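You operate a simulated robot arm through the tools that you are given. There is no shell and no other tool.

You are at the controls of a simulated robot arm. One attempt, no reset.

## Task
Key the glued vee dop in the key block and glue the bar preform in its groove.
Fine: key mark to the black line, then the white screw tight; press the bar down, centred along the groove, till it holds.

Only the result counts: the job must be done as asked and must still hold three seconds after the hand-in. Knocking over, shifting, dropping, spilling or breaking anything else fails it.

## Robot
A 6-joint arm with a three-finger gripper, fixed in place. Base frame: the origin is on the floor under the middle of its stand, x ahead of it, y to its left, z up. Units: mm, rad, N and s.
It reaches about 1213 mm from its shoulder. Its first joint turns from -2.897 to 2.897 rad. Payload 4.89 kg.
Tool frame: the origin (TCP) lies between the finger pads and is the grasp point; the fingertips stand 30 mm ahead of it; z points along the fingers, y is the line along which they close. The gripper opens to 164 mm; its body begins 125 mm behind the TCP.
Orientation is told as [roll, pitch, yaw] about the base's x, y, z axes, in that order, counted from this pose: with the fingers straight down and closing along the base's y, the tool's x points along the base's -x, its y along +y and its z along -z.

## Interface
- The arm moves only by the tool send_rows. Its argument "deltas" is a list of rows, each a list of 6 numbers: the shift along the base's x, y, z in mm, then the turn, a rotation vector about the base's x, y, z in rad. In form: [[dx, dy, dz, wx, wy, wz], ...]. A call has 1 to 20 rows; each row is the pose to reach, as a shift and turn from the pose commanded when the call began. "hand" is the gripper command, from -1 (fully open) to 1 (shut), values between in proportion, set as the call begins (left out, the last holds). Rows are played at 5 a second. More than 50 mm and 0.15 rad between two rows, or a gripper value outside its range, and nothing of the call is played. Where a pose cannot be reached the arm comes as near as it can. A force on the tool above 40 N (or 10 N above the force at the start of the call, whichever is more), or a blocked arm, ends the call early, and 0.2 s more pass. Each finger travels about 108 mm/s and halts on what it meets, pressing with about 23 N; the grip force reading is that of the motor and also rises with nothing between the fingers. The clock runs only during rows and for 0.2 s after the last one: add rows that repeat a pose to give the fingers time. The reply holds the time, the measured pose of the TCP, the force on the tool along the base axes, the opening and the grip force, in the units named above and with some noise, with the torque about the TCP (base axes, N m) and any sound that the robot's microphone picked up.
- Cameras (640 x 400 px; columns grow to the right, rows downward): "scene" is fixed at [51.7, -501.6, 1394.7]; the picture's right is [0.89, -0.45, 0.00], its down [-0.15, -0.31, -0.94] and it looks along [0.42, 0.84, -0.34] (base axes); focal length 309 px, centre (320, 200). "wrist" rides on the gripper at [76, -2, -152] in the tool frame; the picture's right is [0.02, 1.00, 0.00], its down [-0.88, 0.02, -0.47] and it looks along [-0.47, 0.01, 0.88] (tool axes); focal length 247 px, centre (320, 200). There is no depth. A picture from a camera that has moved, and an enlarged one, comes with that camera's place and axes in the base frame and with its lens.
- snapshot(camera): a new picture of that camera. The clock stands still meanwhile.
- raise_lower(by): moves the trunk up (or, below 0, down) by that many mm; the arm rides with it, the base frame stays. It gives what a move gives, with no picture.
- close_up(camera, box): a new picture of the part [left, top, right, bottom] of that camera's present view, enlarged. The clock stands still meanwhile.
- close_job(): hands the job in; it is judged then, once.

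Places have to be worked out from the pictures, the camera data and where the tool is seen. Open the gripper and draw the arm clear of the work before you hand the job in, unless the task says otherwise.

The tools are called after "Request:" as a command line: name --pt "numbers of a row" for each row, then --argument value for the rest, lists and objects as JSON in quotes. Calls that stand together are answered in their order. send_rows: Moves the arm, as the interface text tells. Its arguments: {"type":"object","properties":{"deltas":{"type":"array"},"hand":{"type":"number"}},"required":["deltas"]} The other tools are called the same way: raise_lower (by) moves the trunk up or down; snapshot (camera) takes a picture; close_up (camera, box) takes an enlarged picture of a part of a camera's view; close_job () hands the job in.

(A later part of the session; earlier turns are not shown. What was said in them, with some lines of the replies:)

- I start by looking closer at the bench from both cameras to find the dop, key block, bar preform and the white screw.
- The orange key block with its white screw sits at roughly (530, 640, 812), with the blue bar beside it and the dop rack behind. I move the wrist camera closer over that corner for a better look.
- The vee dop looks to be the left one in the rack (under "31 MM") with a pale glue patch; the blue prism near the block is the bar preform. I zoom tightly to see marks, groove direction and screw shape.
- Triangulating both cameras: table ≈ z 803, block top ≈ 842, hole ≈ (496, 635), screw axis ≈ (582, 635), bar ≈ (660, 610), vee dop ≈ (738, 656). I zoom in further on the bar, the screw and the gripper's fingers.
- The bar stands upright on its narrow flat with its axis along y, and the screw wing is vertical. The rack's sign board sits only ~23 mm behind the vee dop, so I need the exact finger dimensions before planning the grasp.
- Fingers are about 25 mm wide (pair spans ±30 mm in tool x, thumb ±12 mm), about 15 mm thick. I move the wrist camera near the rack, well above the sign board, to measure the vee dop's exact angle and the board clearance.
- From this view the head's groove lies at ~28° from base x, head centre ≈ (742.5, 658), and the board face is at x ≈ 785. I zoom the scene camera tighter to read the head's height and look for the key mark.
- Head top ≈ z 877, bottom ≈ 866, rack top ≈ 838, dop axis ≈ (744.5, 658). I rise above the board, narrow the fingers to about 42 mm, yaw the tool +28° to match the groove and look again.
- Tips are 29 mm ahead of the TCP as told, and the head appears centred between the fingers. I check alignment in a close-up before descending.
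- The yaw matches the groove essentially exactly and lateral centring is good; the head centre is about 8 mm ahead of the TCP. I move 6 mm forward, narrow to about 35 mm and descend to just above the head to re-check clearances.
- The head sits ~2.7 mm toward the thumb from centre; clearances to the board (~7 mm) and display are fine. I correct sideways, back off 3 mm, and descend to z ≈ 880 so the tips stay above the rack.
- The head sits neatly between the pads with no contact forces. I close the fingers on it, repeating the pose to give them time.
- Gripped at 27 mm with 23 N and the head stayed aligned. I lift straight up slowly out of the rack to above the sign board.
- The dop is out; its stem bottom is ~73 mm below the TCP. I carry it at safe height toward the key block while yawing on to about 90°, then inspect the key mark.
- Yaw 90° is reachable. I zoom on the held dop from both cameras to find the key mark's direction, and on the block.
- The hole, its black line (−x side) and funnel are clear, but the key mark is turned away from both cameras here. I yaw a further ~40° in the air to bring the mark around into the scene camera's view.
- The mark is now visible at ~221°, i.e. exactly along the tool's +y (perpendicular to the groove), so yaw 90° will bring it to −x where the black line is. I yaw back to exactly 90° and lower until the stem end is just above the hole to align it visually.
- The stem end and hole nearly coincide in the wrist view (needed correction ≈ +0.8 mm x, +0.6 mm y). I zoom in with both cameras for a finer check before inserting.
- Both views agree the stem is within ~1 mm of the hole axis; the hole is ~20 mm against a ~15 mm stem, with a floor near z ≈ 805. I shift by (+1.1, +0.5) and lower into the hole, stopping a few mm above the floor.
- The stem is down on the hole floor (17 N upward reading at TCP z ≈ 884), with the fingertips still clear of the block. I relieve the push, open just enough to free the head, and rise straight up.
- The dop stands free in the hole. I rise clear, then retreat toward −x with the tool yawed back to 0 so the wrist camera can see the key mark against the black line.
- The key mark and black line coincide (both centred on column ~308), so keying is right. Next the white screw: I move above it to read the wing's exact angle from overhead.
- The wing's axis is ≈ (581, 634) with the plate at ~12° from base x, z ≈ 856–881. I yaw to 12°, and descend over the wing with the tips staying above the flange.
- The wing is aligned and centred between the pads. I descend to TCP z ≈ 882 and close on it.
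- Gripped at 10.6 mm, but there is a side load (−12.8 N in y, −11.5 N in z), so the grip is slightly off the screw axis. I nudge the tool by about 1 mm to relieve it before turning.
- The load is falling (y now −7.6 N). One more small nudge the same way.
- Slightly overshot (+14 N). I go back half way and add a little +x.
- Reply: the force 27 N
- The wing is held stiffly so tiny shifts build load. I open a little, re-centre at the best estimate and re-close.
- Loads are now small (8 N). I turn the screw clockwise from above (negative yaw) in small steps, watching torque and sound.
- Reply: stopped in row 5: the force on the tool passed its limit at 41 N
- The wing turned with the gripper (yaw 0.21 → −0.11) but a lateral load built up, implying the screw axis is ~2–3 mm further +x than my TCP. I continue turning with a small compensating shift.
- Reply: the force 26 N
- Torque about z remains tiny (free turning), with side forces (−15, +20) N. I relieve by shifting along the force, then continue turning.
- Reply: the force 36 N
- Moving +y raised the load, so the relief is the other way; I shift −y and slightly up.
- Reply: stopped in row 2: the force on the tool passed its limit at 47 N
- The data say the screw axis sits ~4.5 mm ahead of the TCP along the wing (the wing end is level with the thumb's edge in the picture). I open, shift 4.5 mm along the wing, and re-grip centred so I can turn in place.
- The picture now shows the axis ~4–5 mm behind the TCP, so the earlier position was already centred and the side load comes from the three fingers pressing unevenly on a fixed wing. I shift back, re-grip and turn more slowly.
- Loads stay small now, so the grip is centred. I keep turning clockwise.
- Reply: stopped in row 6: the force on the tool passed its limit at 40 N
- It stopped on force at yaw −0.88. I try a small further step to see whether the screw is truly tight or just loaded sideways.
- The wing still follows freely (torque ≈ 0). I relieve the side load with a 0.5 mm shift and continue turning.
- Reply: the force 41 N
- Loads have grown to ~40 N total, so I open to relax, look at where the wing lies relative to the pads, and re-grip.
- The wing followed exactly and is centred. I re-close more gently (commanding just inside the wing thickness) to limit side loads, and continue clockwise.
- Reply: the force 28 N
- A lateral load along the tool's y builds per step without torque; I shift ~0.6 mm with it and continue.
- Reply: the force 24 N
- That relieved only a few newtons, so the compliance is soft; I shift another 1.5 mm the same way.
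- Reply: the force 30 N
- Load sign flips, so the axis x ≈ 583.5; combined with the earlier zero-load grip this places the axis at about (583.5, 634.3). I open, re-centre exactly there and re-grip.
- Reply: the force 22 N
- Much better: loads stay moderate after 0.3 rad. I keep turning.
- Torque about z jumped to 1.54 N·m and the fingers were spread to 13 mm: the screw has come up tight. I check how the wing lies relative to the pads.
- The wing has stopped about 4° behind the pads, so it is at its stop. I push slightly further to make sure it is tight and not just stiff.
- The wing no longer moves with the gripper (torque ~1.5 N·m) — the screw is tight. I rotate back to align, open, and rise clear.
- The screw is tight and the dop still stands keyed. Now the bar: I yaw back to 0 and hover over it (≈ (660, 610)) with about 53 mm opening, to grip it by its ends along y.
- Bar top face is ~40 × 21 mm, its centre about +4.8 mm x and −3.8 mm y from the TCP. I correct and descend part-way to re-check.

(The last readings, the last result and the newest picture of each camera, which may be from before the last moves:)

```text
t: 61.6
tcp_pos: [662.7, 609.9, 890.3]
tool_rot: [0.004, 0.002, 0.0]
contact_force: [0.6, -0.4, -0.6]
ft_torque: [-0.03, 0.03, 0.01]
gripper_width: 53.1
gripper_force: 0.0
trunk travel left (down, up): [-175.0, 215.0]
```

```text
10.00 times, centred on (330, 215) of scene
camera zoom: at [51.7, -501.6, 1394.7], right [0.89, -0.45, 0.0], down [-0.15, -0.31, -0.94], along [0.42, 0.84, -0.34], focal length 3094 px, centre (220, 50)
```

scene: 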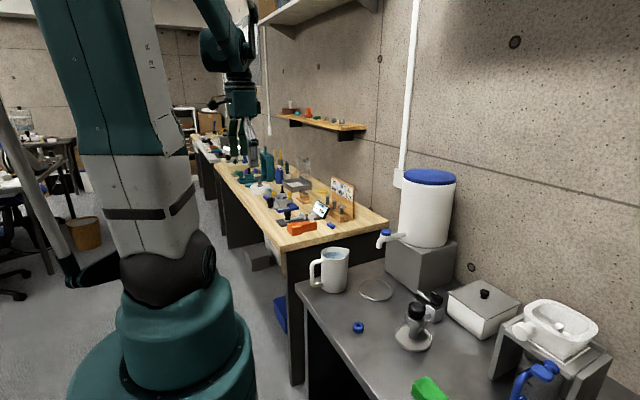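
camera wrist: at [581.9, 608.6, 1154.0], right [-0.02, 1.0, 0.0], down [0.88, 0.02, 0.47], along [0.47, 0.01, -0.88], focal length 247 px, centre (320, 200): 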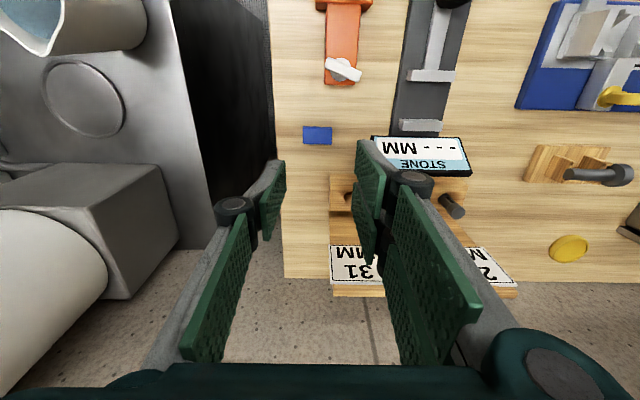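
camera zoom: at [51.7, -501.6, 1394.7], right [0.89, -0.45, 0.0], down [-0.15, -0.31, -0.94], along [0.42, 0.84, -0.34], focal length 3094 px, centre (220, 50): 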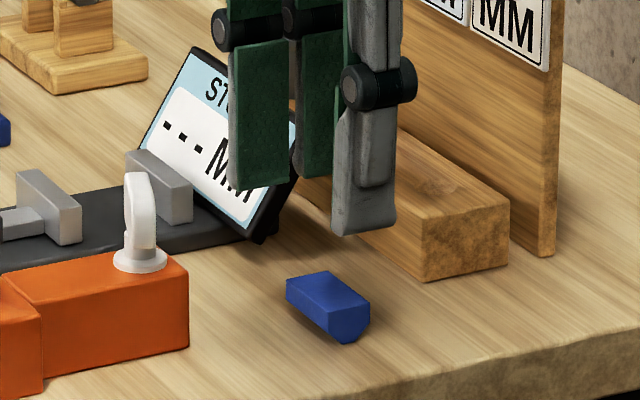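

Bar is centred within ~1 mm. I descend until the tips are ~4 mm above the table, straddling the bar's ends.

Request:
send_rows --pt "0.4 -0.2 -15 0 0 0" --pt "0.4 -0.2 -30 0 0 0" --pt "0.4 -0.2 -42 0 0 0" --pt "0.4 -0.2 -50 0 0 0" --pt "0.4 -0.2 -53.5 0 0 0" --pt "0.4 -0.2 -53.5 0 0 0"

Request:
close_up --camera "wrist" --box '[280, 120, 360, 210]'

Request:
close_up --camera "scene" --box '[315, 205, 350, 235]'

```text
t: 63.0
tcp_pos: [662.7, 606.9, 837.7]
tool_rot: [0.004, 0.0, 0.001]
contact_force: [-0.4, 0.0, -0.4]
ft_torque: [0.04, -0.01, -0.01]
gripper_width: 53.3
gripper_force: 0.0
trunk travel left (down, up): [-175.0, 215.0]
```

```text
4.44 times, centred on (320, 165) of wrist
camera zoom: at [585.6, 603.8, 989.8], right [-0.02, 1.0, 0.0], down [0.88, 0.02, 0.47], along [0.47, 0.01, -0.88], focal length 1098 px, centre (320, 356)
```

zoom: 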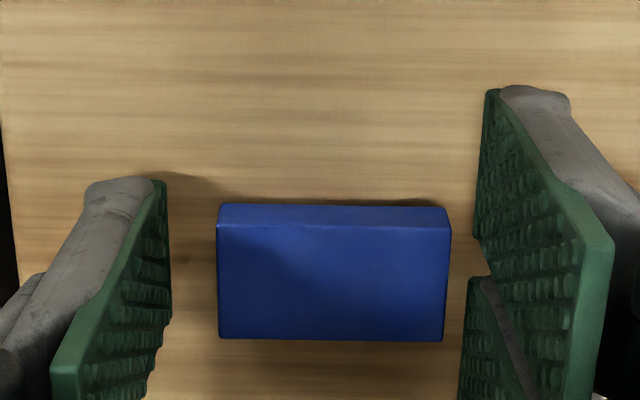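

```text
13.33 times, centred on (332, 220) of scene
camera zoom: at [51.7, -501.6, 1394.7], right [0.89, -0.45, 0.0], down [-0.15, -0.31, -0.94], along [0.42, 0.84, -0.34], focal length 4126 px, centre (153, -67)
```

zoom: 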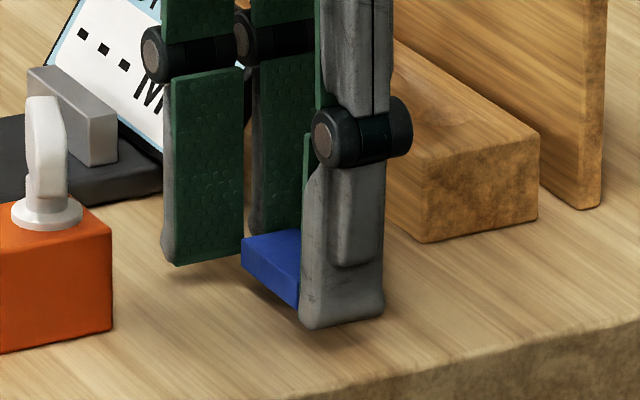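

Everything is lined up with ~4 mm tip clearance. I close on the bar's ends.

Request:
send_rows --pt "0 0 0 0 0 0" --pt "0 0 0 0 0 0" --pt "0 0 0 0 0 0" --pt "0 0 0 0 0 0" --hand 1

Request:
close_up --camera "wrist" --box '[280, 120, 360, 210]'

```text
t: 64.0
tcp_pos: [661.3, 607.6, 839.3]
tool_rot: [0.004, 0.0, 0.0]
contact_force: [0.7, 0.1, 0.8]
ft_torque: [0.02, 0.01, 0.01]
gripper_width: 39.3
gripper_force: 23.0
trunk travel left (down, up): [-175.0, 215.0]
```

```text
4.44 times, centred on (320, 165) of wrist
camera zoom: at [585.6, 603.7, 989.9], right [-0.02, 1.0, 0.0], down [0.88, 0.02, 0.47], along [0.47, 0.01, -0.88], focal length 1098 px, centre (320, 356)
```

zoom: 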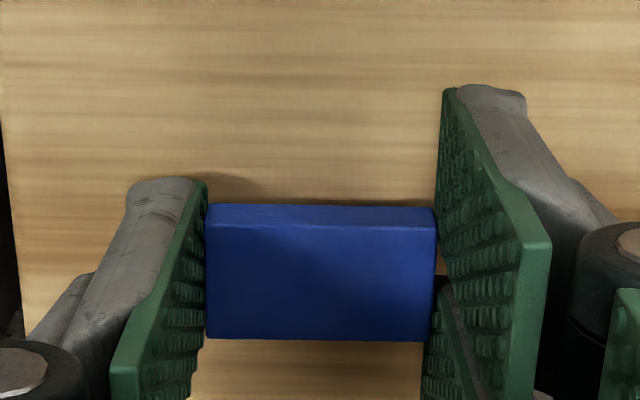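

Bar gripped at 39.3 mm. I lift it straight up and carry it over the keyed dop, keeping yaw 0 so its axis stays along the groove.

Request:
send_rows --pt "0 0 10 0 0 0" --pt "0 0 30 0 0 0" --pt "0 0 60 0 0 0" --pt "0 0 95 0 0 0" --pt "0 0 125 0 0 0" --pt "-30 5 125 0 0 0" --pt "-60 10 125 0 0 0" --pt "-95 15 125 0 0 0" --pt "-130 20 125 0 0 0" --pt "-164.4 24.4 125 0 0 0" --pt "-164.4 24.4 125 0 0 0"

Request:
snapshot --camera "wrist"

Request:
close_up --camera "scene" --box '[275, 175, 325, 235]'

```text
t: 66.4
tcp_pos: [499.4, 632.0, 963.7]
tool_rot: [0.006, -0.001, 0.002]
contact_force: [0.1, -0.1, 0.1]
ft_torque: [0.01, -0.05, 0.02]
gripper_width: 39.1
gripper_force: 22.8
trunk travel left (down, up): [-175.0, 215.0]
```

```text
taken
camera wrist: at [422.3, 628.1, 1115.5], right [-0.02, 1.0, 0.0], down [0.88, 0.02, 0.47], along [0.47, 0.01, -0.88], focal length 247 px, centre (320, 200)
```

wrist: 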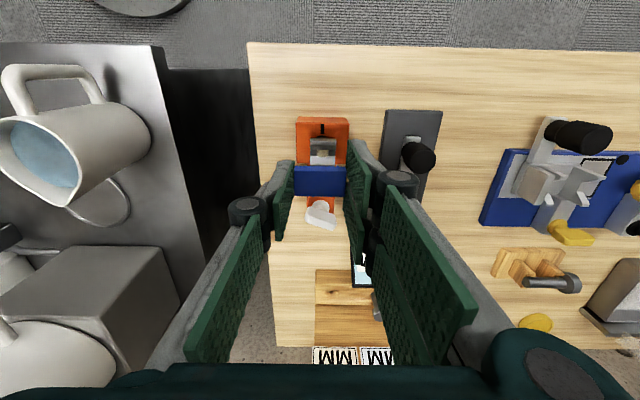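

```text
6.67 times, centred on (300, 205) of scene
camera zoom: at [51.7, -501.6, 1394.7], right [0.89, -0.45, 0.0], down [-0.15, -0.31, -0.94], along [0.42, 0.84, -0.34], focal length 2063 px, centre (453, 167)
```

zoom: 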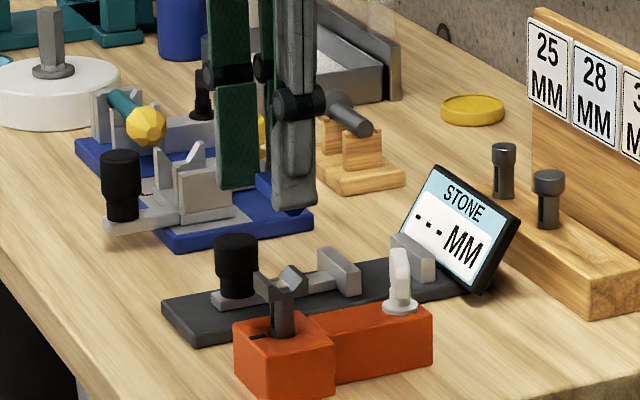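

The bar is above the dop. I zoom to compare bar and head positions in both cameras before lowering.

Request:
close_up --camera "wrist" --box '[285, 105, 355, 205]'

Request:
close_up --camera "wrist" --box '[300, 115, 345, 170]'

Request:
close_up --camera "scene" --box '[284, 195, 309, 230]'

```text
4.00 times, centred on (320, 155) of wrist
camera zoom: at [422.3, 628.1, 1115.5], right [-0.02, 1.0, 0.0], down [0.88, 0.02, 0.47], along [0.47, 0.01, -0.88], focal length 988 px, centre (320, 380)
```

zoom: 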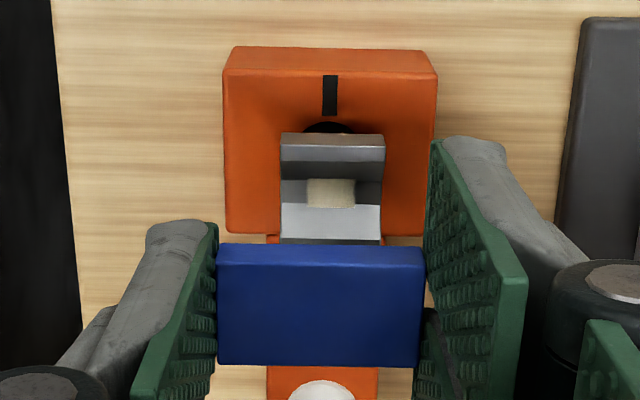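

```text
7.27 times, centred on (322, 142) of wrist
camera zoom: at [422.3, 628.1, 1115.5], right [-0.02, 1.0, 0.0], down [0.88, 0.02, 0.47], along [0.47, 0.01, -0.88], focal length 1796 px, centre (302, 618)
```

zoom: 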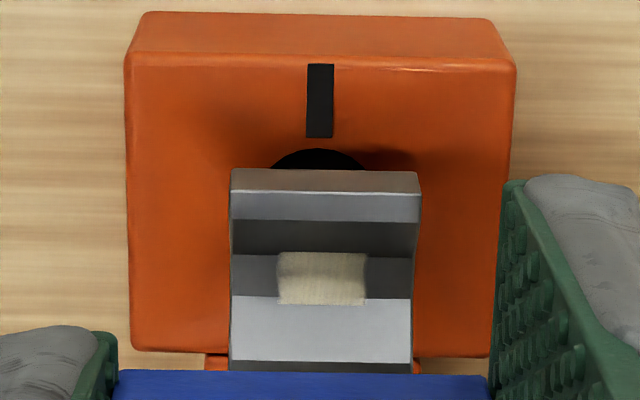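

```text
11.43 times, centred on (296, 212) of scene
camera zoom: at [51.7, -501.6, 1394.7], right [0.89, -0.45, 0.0], down [-0.15, -0.31, -0.94], along [0.42, 0.84, -0.34], focal length 3536 px, centre (589, 57)
```

zoom: 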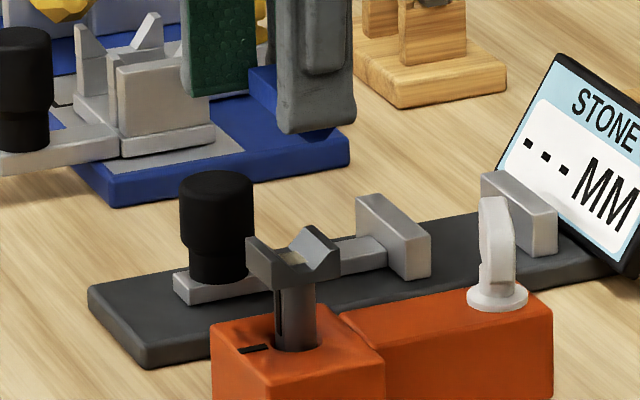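

In the wrist view the head centre is ~2.7 mm to +y and ~1.5 mm to −x of the bar's centre. I apply that correction and lower to ~8 mm above the head for a final look.

Request:
send_rows --pt "-1.5 2.7 0 0 0 0" --pt "-1.5 2.7 -15 0 0 0" --pt "-1.5 2.7 -30 0 0 0" --pt "-1.5 2.7 -43 0 0 0" --pt "-1.5 2.7 -43 0 0 0"

Request:
close_up --camera "wrist" --box '[285, 115, 355, 205]'

Request:
close_up --camera "scene" --box '[280, 200, 305, 230]'

Request:
close_up --camera "scene" --box '[284, 206, 304, 222]'

```text
t: 67.6
tcp_pos: [498.6, 636.0, 920.9]
tool_rot: [0.004, 0.002, -0.001]
contact_force: [0.1, 0.8, -1.0]
ft_torque: [-0.01, -0.02, -0.01]
gripper_width: 39.1
gripper_force: 23.0
trunk travel left (down, up): [-175.0, 215.0]
```

```text
4.44 times, centred on (320, 160) of wrist
camera zoom: at [421.7, 632.2, 1072.1], right [-0.02, 1.0, 0.0], down [0.88, 0.02, 0.47], along [0.47, 0.01, -0.88], focal length 1098 px, centre (320, 378)
```

zoom: 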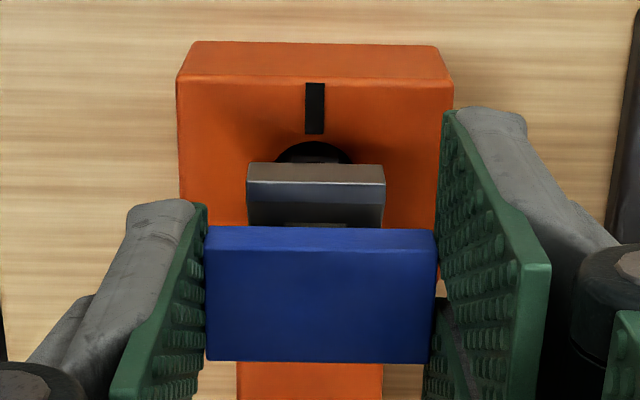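

```text
13.33 times, centred on (292, 215) of scene
camera zoom: at [51.7, -501.6, 1394.7], right [0.89, -0.45, 0.0], down [-0.15, -0.31, -0.94], along [0.42, 0.84, -0.34], focal length 4126 px, centre (687, 0)
```

zoom: 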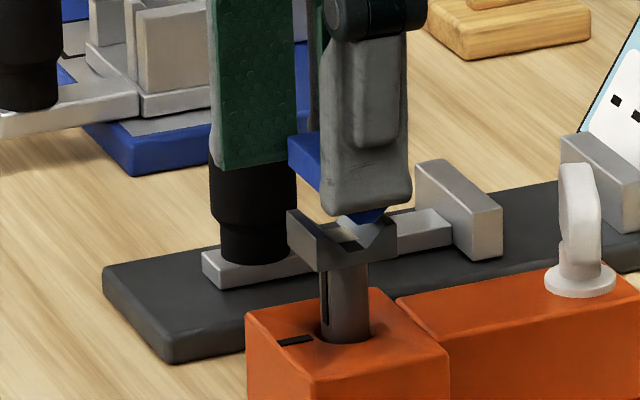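

```text
16.00 times, centred on (294, 214) of scene
camera zoom: at [51.7, -501.6, 1394.7], right [0.89, -0.45, 0.0], down [-0.15, -0.31, -0.94], along [0.42, 0.84, -0.34], focal length 4951 px, centre (736, -24)
```

zoom: 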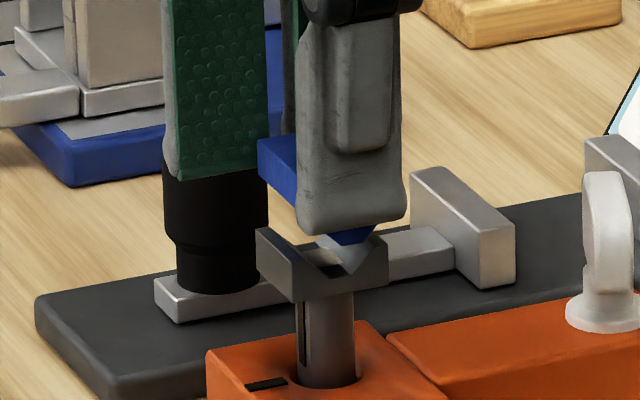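

Scene and wrist agree within about 1 mm. I take tighter close-ups to refine the y-centring before lowering.

Request:
close_up --camera "wrist" --box '[300, 140, 345, 175]'

Request:
close_up --camera "wrist" --box '[290, 160, 350, 200]'

```text
11.43 times, centred on (322, 158) of wrist
camera zoom: at [421.7, 632.2, 1072.1], right [-0.02, 1.0, 0.0], down [0.88, 0.02, 0.47], along [0.47, 0.01, -0.88], focal length 2823 px, centre (291, 686)
```

zoom: 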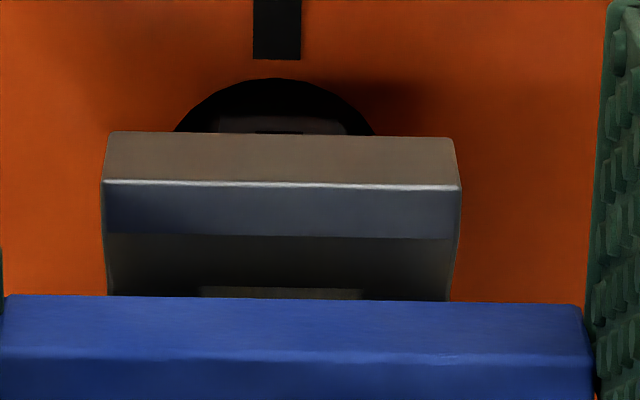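

```text
10.00 times, centred on (320, 180) of wrist
camera zoom: at [421.7, 632.2, 1072.1], right [-0.02, 1.0, 0.0], down [0.88, 0.02, 0.47], along [0.47, 0.01, -0.88], focal length 2470 px, centre (320, 400)
```

zoom: 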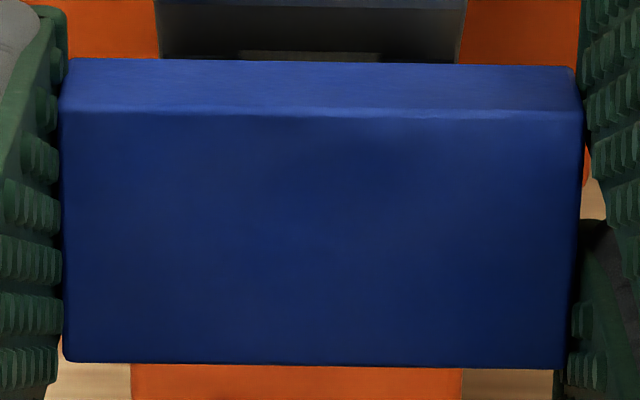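

The bar needs −0.9 mm in y and about +0.6 mm in x to be centred on the head. I apply that and lower gently toward the groove.

Request:
send_rows --pt "0.6 -0.9 0 0 0 0" --pt "0.6 -0.9 -4 0 0 0" --pt "0.6 -0.9 -8 0 0 0" --pt "0.6 -0.9 -11 0 0 0" --pt "0.6 -0.9 -11 0 0 0"

Request:
close_up --camera "scene" --box '[284, 206, 304, 222]'

Request:
close_up --camera "wrist" --box '[290, 140, 350, 200]'

```text
t: 68.8
tcp_pos: [498.4, 635.9, 909.5]
tool_rot: [0.005, 0.0, -0.002]
contact_force: [-0.9, -0.2, 2.7]
ft_torque: [0.02, 0.04, -0.01]
gripper_width: 39.4
gripper_force: 22.5
trunk travel left (down, up): [-175.0, 215.0]
```

```text
16.00 times, centred on (294, 214) of scene
camera zoom: at [51.7, -501.6, 1394.7], right [0.89, -0.45, 0.0], down [-0.15, -0.31, -0.94], along [0.42, 0.84, -0.34], focal length 4951 px, centre (736, -24)
```

zoom: 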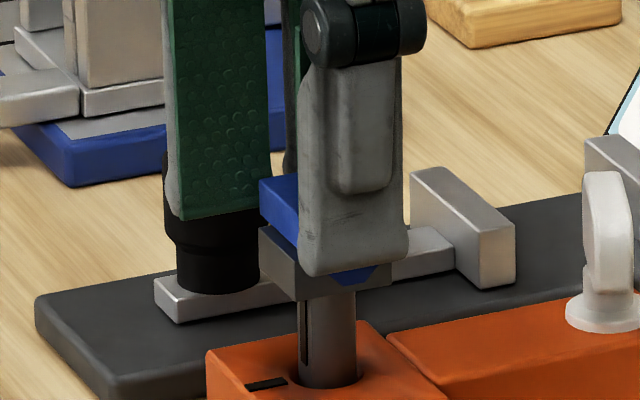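

```text
6.67 times, centred on (320, 170) of wrist
camera zoom: at [421.5, 631.4, 1060.9], right [-0.02, 1.0, 0.0], down [0.88, 0.02, 0.47], along [0.47, 0.01, -0.88], focal length 1646 px, centre (320, 400)
```

zoom: 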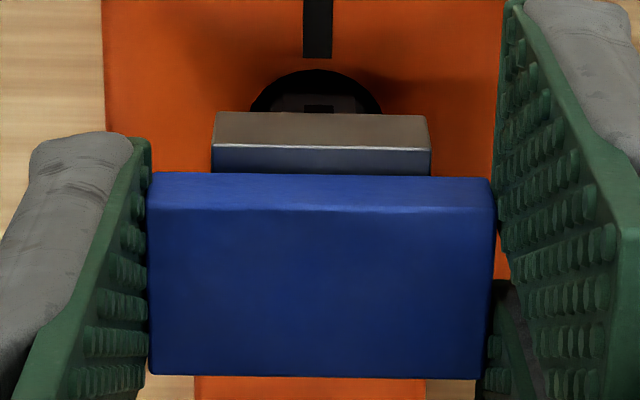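

Bar and head are now centred to within 0.1 mm in y. I lower in 1 mm steps into the V, watching the force.

Request:
send_rows --pt "0 0 -1 0 0 0" --pt "0 0 -2 0 0 0" --pt "0 0 -3 0 0 0" --pt "0 0 -3 0 0 0"

```text
t: 69.8
tcp_pos: [497.8, 632.6, 907.0]
tool_rot: [0.005, 0.0, 0.0]
contact_force: [-2.9, 2.5, 20.2]
ft_torque: [0.17, 0.07, -0.02]
gripper_width: 39.4
gripper_force: 22.9
trunk travel left (down, up): [-175.0, 215.0]
```

Contact: 20 N at TCP z ≈ 906. I look whether the bar is seated squarely in the V before pressing harder.

Request:
close_up --camera "scene" --box '[284, 206, 304, 222]'

Request:
close_up --camera "wrist" --box '[290, 140, 350, 200]'

```text
16.00 times, centred on (294, 214) of scene
camera zoom: at [51.7, -501.6, 1394.7], right [0.89, -0.45, 0.0], down [-0.15, -0.31, -0.94], along [0.42, 0.84, -0.34], focal length 4951 px, centre (736, -24)
```

zoom: 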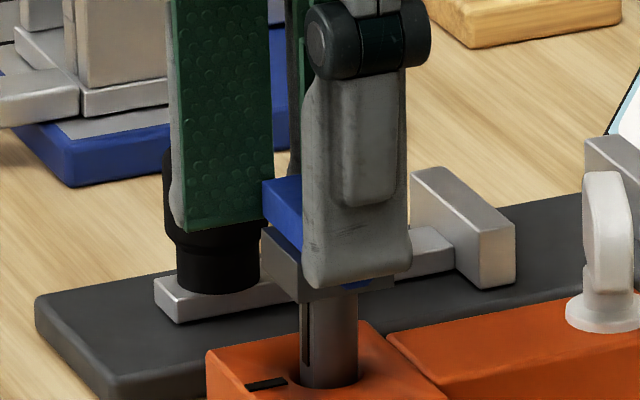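

```text
6.67 times, centred on (320, 170) of wrist
camera zoom: at [421.9, 629.8, 1058.1], right [-0.02, 1.0, 0.0], down [0.88, 0.02, 0.47], along [0.47, 0.01, -0.88], focal length 1646 px, centre (320, 400)
```

zoom: 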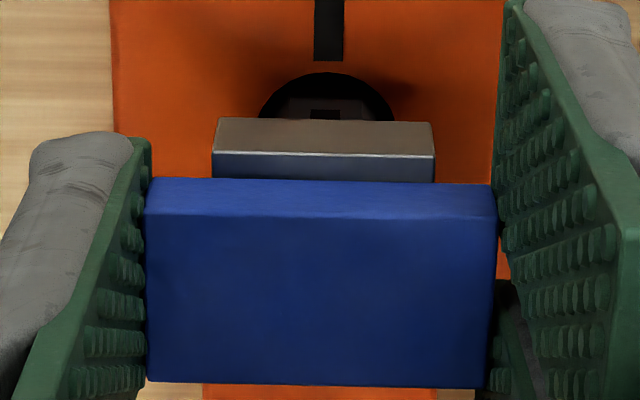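

The bar is seated and stays centred on the head to ~0.3 mm. I press a touch more and hold for a couple of seconds, listening for any sign that it holds.

Request:
send_rows --pt "0 0 -0.5 0 0 0" --pt "0 0 -0.5 0 0 0" --pt "0 0 -0.5 0 0 0" --pt "0 0 -0.5 0 0 0" --pt "0 0 -0.5 0 0 0" --pt "0 0 -0.5 0 0 0" --pt "0 0 -0.5 0 0 0" --pt "0 0 -0.5 0 0 0" --pt "0 0 -0.5 0 0 0" --pt "0 0 -0.5 0 0 0"

```text
t: 72.0
tcp_pos: [498.6, 634.9, 907.1]
tool_rot: [0.004, -0.001, 0.001]
contact_force: [-2.6, 1.0, 14.4]
ft_torque: [0.03, 0.12, 0.0]
gripper_width: 39.1
gripper_force: 23.0
trunk travel left (down, up): [-175.0, 215.0]
```

Force eased to 14 N, so either the bar settled or the pads slipped. I look again.

Request:
close_up --camera "wrist" --box '[290, 140, 350, 200]'

Request:
close_up --camera "scene" --box '[284, 206, 304, 222]'

```text
6.67 times, centred on (320, 170) of wrist
camera zoom: at [421.9, 630.3, 1057.5], right [-0.02, 1.0, 0.0], down [0.88, 0.02, 0.47], along [0.47, 0.01, -0.88], focal length 1646 px, centre (320, 400)
```

zoom: 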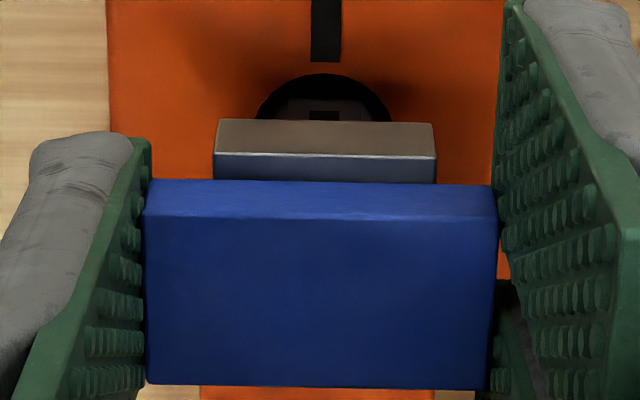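

```text
16.00 times, centred on (294, 214) of scene
camera zoom: at [51.7, -501.6, 1394.7], right [0.89, -0.45, 0.0], down [-0.15, -0.31, -0.94], along [0.42, 0.84, -0.34], focal length 4951 px, centre (736, -24)
```

zoom: 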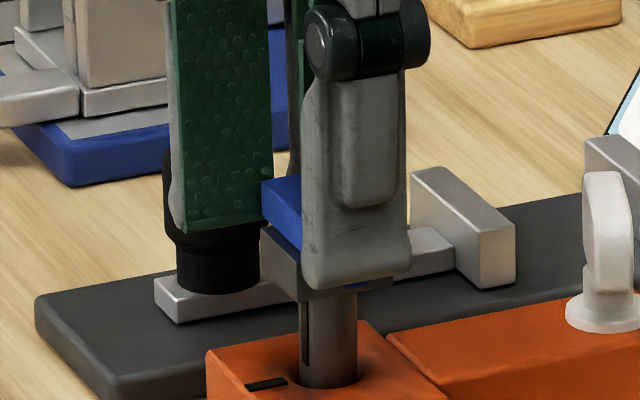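

Still seated and centred. I press further down by another 1.2 mm and hold to build a firmer press.

Request:
send_rows --pt "0 0 -0.6 0 0 0" --pt "0 0 -1.2 0 0 0" --pt "0 0 -1.2 0 0 0" --pt "0 0 -1.2 0 0 0" --pt "0 0 -1.2 0 0 0" --pt "0 0 -1.2 0 0 0" --pt "0 0 -1.2 0 0 0" --pt "0 0 -1.2 0 0 0" --pt "0 0 -1.2 0 0 0" --pt "0 0 -1.2 0 0 0" --pt "0 0 -1.2 0 0 0" --pt "0 0 -1.2 0 0 0"

Request:
close_up --camera "wrist" --box '[290, 140, 350, 200]'

```text
t: 74.6
tcp_pos: [499.1, 633.5, 905.2]
tool_rot: [0.006, 0.0, 0.001]
contact_force: [-2.9, 1.8, 15.6]
ft_torque: [0.13, 0.13, -0.01]
gripper_width: 39.1
gripper_force: 22.1
trunk travel left (down, up): [-175.0, 215.0]
```

```text
6.67 times, centred on (320, 170) of wrist
camera zoom: at [422.2, 629.9, 1056.6], right [-0.02, 1.0, 0.0], down [0.88, 0.02, 0.47], along [0.47, 0.01, -0.88], focal length 1646 px, centre (320, 400)
```

zoom: 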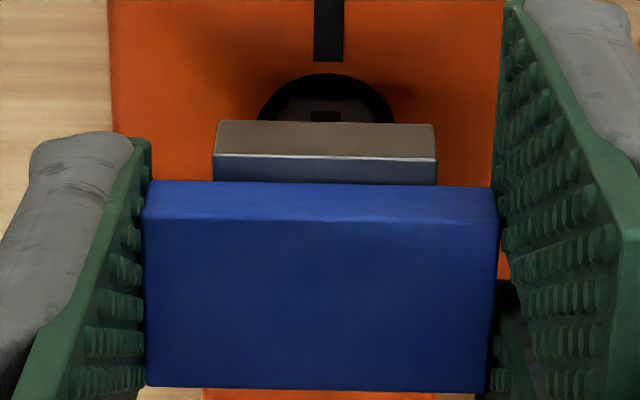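

The pads slip at ~15 N, so gripping can't press harder. I open in place, and check that bar and dop stay put.

Request:
send_rows --pt "0 0 0.8 0 0 0" --pt "0 0 0.8 0 0 0"

Request:
send_rows --pt "0 0 0 0 0 0" --pt "0 0 0 0 0 0" --pt "0 0 0 0 0 0" --hand 0.35

Request:
close_up --camera "wrist" --box '[290, 140, 350, 200]'

Request:
close_up --camera "scene" --box '[284, 206, 304, 222]'

```text
t: 75.2
tcp_pos: [499.2, 635.2, 905.3]
tool_rot: [0.003, 0.003, 0.0]
contact_force: [-4.3, 0.2, -8.2]
ft_torque: [-0.01, 0.18, -0.02]
gripper_width: 39.3
gripper_force: 23.0
trunk travel left (down, up): [-175.0, 215.0]
```

```text
t: 76.0
tcp_pos: [500.4, 634.1, 906.7]
tool_rot: [0.003, 0.001, -0.001]
contact_force: [0.1, -0.7, -0.1]
ft_torque: [-0.04, 0.02, -0.02]
gripper_width: 53.3
gripper_force: 0.1
trunk travel left (down, up): [-175.0, 215.0]
```

```text
6.67 times, centred on (320, 170) of wrist
camera zoom: at [422.5, 630.4, 1057.4], right [-0.02, 1.0, 0.0], down [0.88, 0.02, 0.47], along [0.47, 0.01, -0.88], focal length 1646 px, centre (320, 400)
```

zoom: 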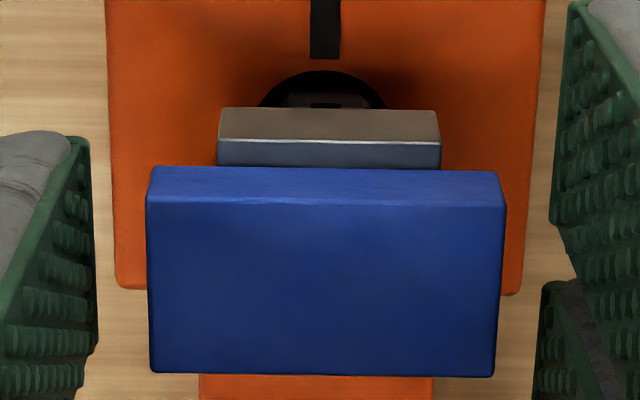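

```text
16.00 times, centred on (294, 214) of scene
camera zoom: at [51.7, -501.6, 1394.7], right [0.89, -0.45, 0.0], down [-0.15, -0.31, -0.94], along [0.42, 0.84, -0.34], focal length 4951 px, centre (736, -24)
```

zoom: 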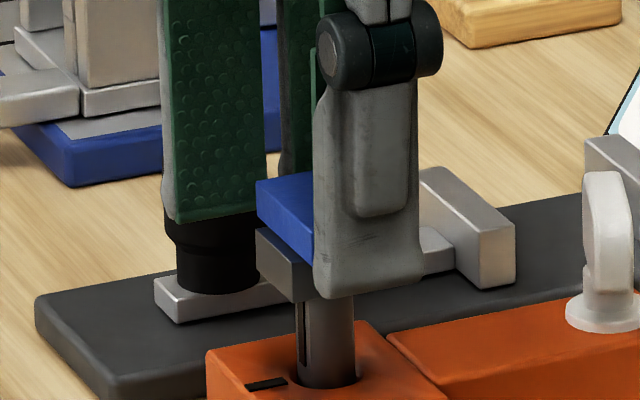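

When I raised 0.8 mm before opening the tool was pulled down with 8 N, so the bar already sticks; bar and head centres agree to 0.2 mm. I rise straight up to inspect the joint unobstructed.

Request:
send_rows --pt "0 0 5 0 0 0" --pt "0 0 20 0 0 0" --pt "0 0 40 0 0 0" --pt "0 0 70 0 0 0" --pt "0 0 100 0 0 0" --pt "0 0 100 0 0 0"

Request:
close_up --camera "scene" --box '[284, 203, 304, 228]'

Request:
close_up --camera "wrist" --box '[295, 90, 350, 150]'

```text
t: 77.4
tcp_pos: [496.9, 634.8, 1007.6]
tool_rot: [0.005, 0.0, 0.0]
contact_force: [-0.1, -0.2, -0.1]
ft_torque: [0.04, -0.03, 0.05]
gripper_width: 53.2
gripper_force: 0.0
trunk travel left (down, up): [-175.0, 215.0]
```

```text
16.00 times, centred on (294, 216) of scene
camera zoom: at [51.7, -501.6, 1394.7], right [0.89, -0.45, 0.0], down [-0.15, -0.31, -0.94], along [0.42, 0.84, -0.34], focal length 4951 px, centre (736, -48)
```

zoom: 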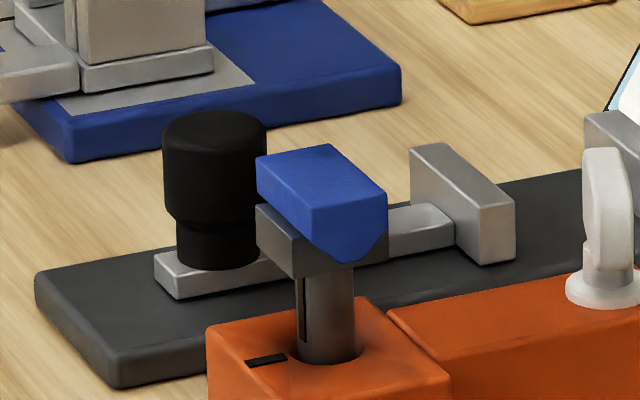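

```text
6.67 times, centred on (322, 120) of wrist
camera zoom: at [421.1, 630.8, 1159.9], right [-0.02, 1.0, 0.0], down [0.88, 0.02, 0.47], along [0.47, 0.01, -0.88], focal length 1646 px, centre (303, 733)
```

zoom: 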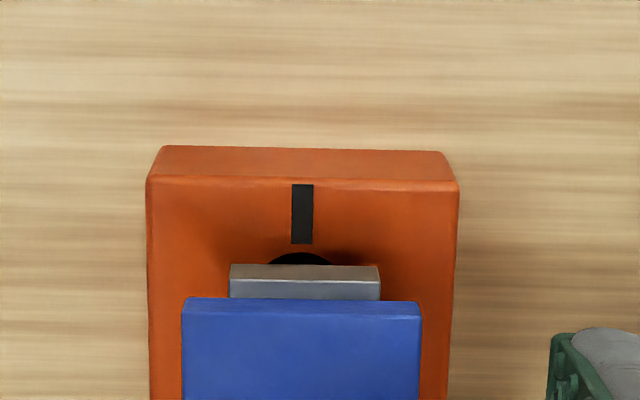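

The bar sits level in the V and centred. I back off toward −x to check the key mark against the line and the bar's seating once more.

Request:
send_rows --pt "-40 0 0 0 0 0" --pt "-80 0 0 0 0 0" --pt "-120 0 0 0 0 0" --pt "-160 0 -15 0 0 0" --pt "-200 0 -40 0 0 0" --pt "-200 0 -40 0 0 0"

Request:
snapshot --camera "wrist"

Request:
close_up --camera "wrist" --box '[300, 245, 345, 290]'

Request:
close_up --camera "wrist" --box '[290, 260, 350, 320]'

Request:
snapshot --camera "scene"

```text
t: 78.8
tcp_pos: [300.8, 636.7, 966.8]
tool_rot: [0.003, 0.003, 0.0]
contact_force: [0.2, -0.3, -0.4]
ft_torque: [-0.03, 0.04, -0.02]
gripper_width: 53.3
gripper_force: 0.0
trunk travel left (down, up): [-175.0, 215.0]
```

```text
taken
camera wrist: at [223.7, 632.6, 1117.6], right [-0.02, 1.0, 0.0], down [0.88, 0.02, 0.47], along [0.47, 0.01, -0.88], focal length 247 px, centre (320, 200)
```

wrist: 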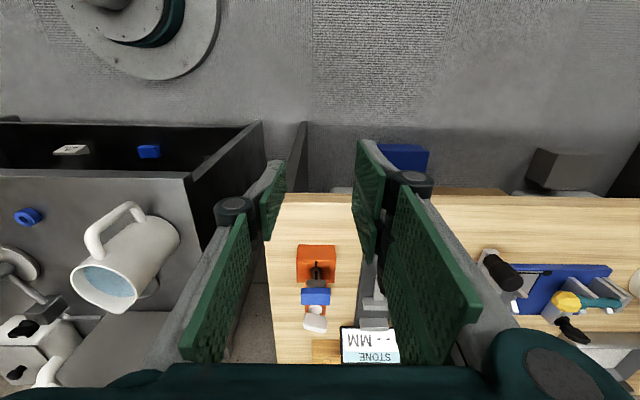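

```text
8.89 times, centred on (322, 268) of wrist
camera zoom: at [223.7, 632.6, 1117.6], right [-0.02, 1.0, 0.0], down [0.88, 0.02, 0.47], along [0.47, 0.01, -0.88], focal length 2195 px, centre (298, -400)
```

zoom: 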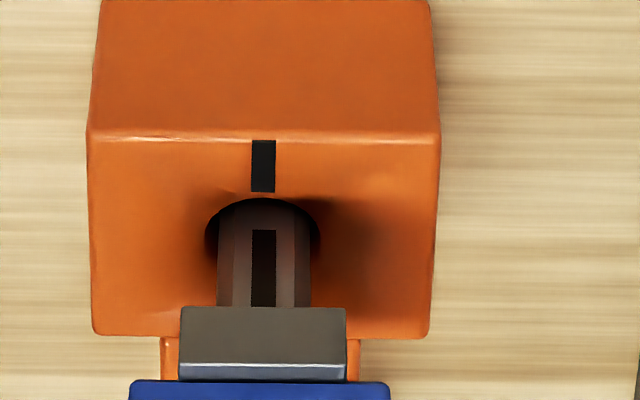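

```text
6.67 times, centred on (320, 290) of wrist
camera zoom: at [223.7, 632.6, 1117.6], right [-0.02, 1.0, 0.0], down [0.88, 0.02, 0.47], along [0.47, 0.01, -0.88], focal length 1646 px, centre (320, -400)
```

zoom: 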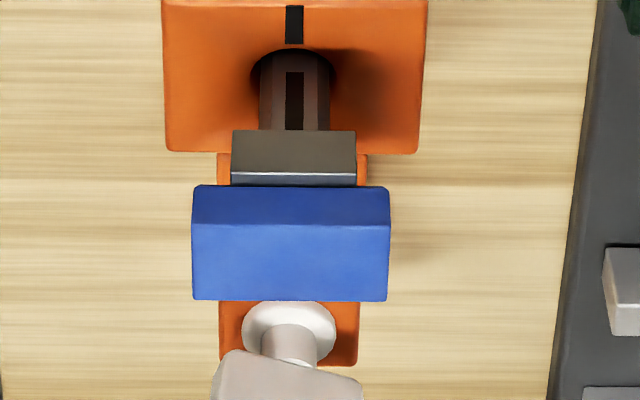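

```text
taken
```

scene: 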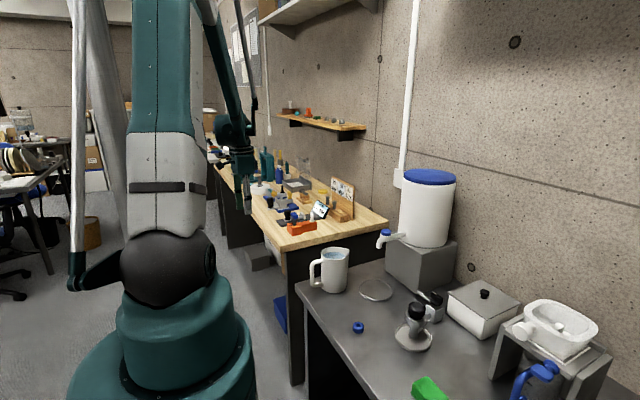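

Mark and line coincide exactly (both centred on the same column), the bar is within ~0.2 mm of the groove's centre and the screw wing has stayed put. I raise the arm, open fully and draw it back clear.

Request:
send_rows --pt "0 0 30 0 0 0" --pt "0 -10 65 0 0 0" --pt "0 -35 100 0 0 0" --pt "-5 -65 130 0 0 0" --pt "-10 -95 160 0 0 0" --pt "-18 -125 185 0 0 0" --pt "-24 -155 205 0 0 0" --pt "-28 -180 215 0 0 0" --pt "-28 -180 215 0 0 0" --pt "-28 -180 215 0 0 0" --hand -1

Request:
close_up --camera "scene" --box '[270, 190, 360, 240]'

Request:
close_up --camera "scene" --box '[284, 203, 304, 228]'

```text
t: 81.0
tcp_pos: [268.2, 452.3, 1180.2]
tool_rot: [0.006, 0.001, 0.001]
contact_force: [-0.2, 0.0, 0.2]
ft_torque: [0.05, -0.04, 0.0]
gripper_width: 163.7
gripper_force: 0.2
trunk travel left (down, up): [-175.0, 215.0]
```

```text
7.11 times, centred on (315, 215) of scene
camera zoom: at [51.7, -501.6, 1394.7], right [0.89, -0.45, 0.0], down [-0.15, -0.31, -0.94], along [0.42, 0.84, -0.34], focal length 2200 px, centre (356, 93)
```

zoom: 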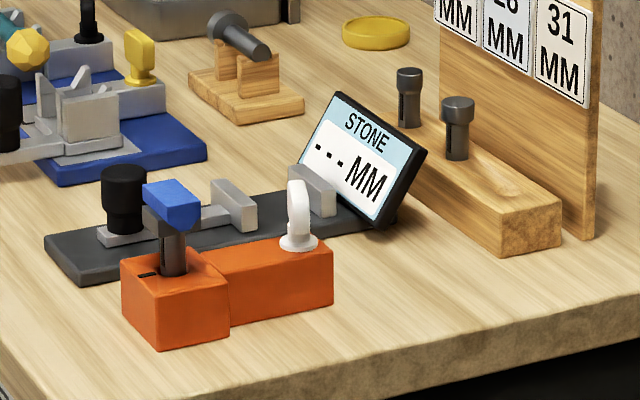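

```text
16.00 times, centred on (294, 216) of scene
camera zoom: at [51.7, -501.6, 1394.7], right [0.89, -0.45, 0.0], down [-0.15, -0.31, -0.94], along [0.42, 0.84, -0.34], focal length 4951 px, centre (736, -48)
```

zoom: 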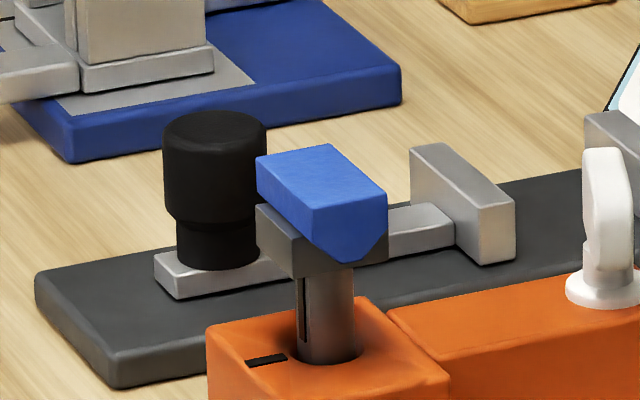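

All is in place: the dop is keyed with its mark on the line, the screw is tight, the bar sits glued and centred in the groove, nothing else moved, and the open gripper is clear. I hand the job in.

Request:
close_job

```text
The job is handed in.
```

The job is handed in. The vee dop is keyed in the key block, the white screw is tight, and the bar preform is glued in the groove. The result has not come back yet.

- **Key mark:** the mark on the stem lines up with the black line in the last wrist picture, to within what I can read.
- **Screw:** I turned the screw clockwise about 120°. It stopped there, and the resistance rose from almost nothing to about 1.5 N·m.
- **Bar:** I pressed the bar for about 5 s at 14–20 N. A slight upward pull before letting go met about 8 N of resistance, so the glue has taken. It sits about 0.2 mm off centre along the groove.
- **Dop movement:** the dop leaned about 1 mm at the head while I was pressing the bar. It came back to its place when I let go.

The last pictures show nothing else moved. The gripper is open and the arm is back near its start position, clear of the work.
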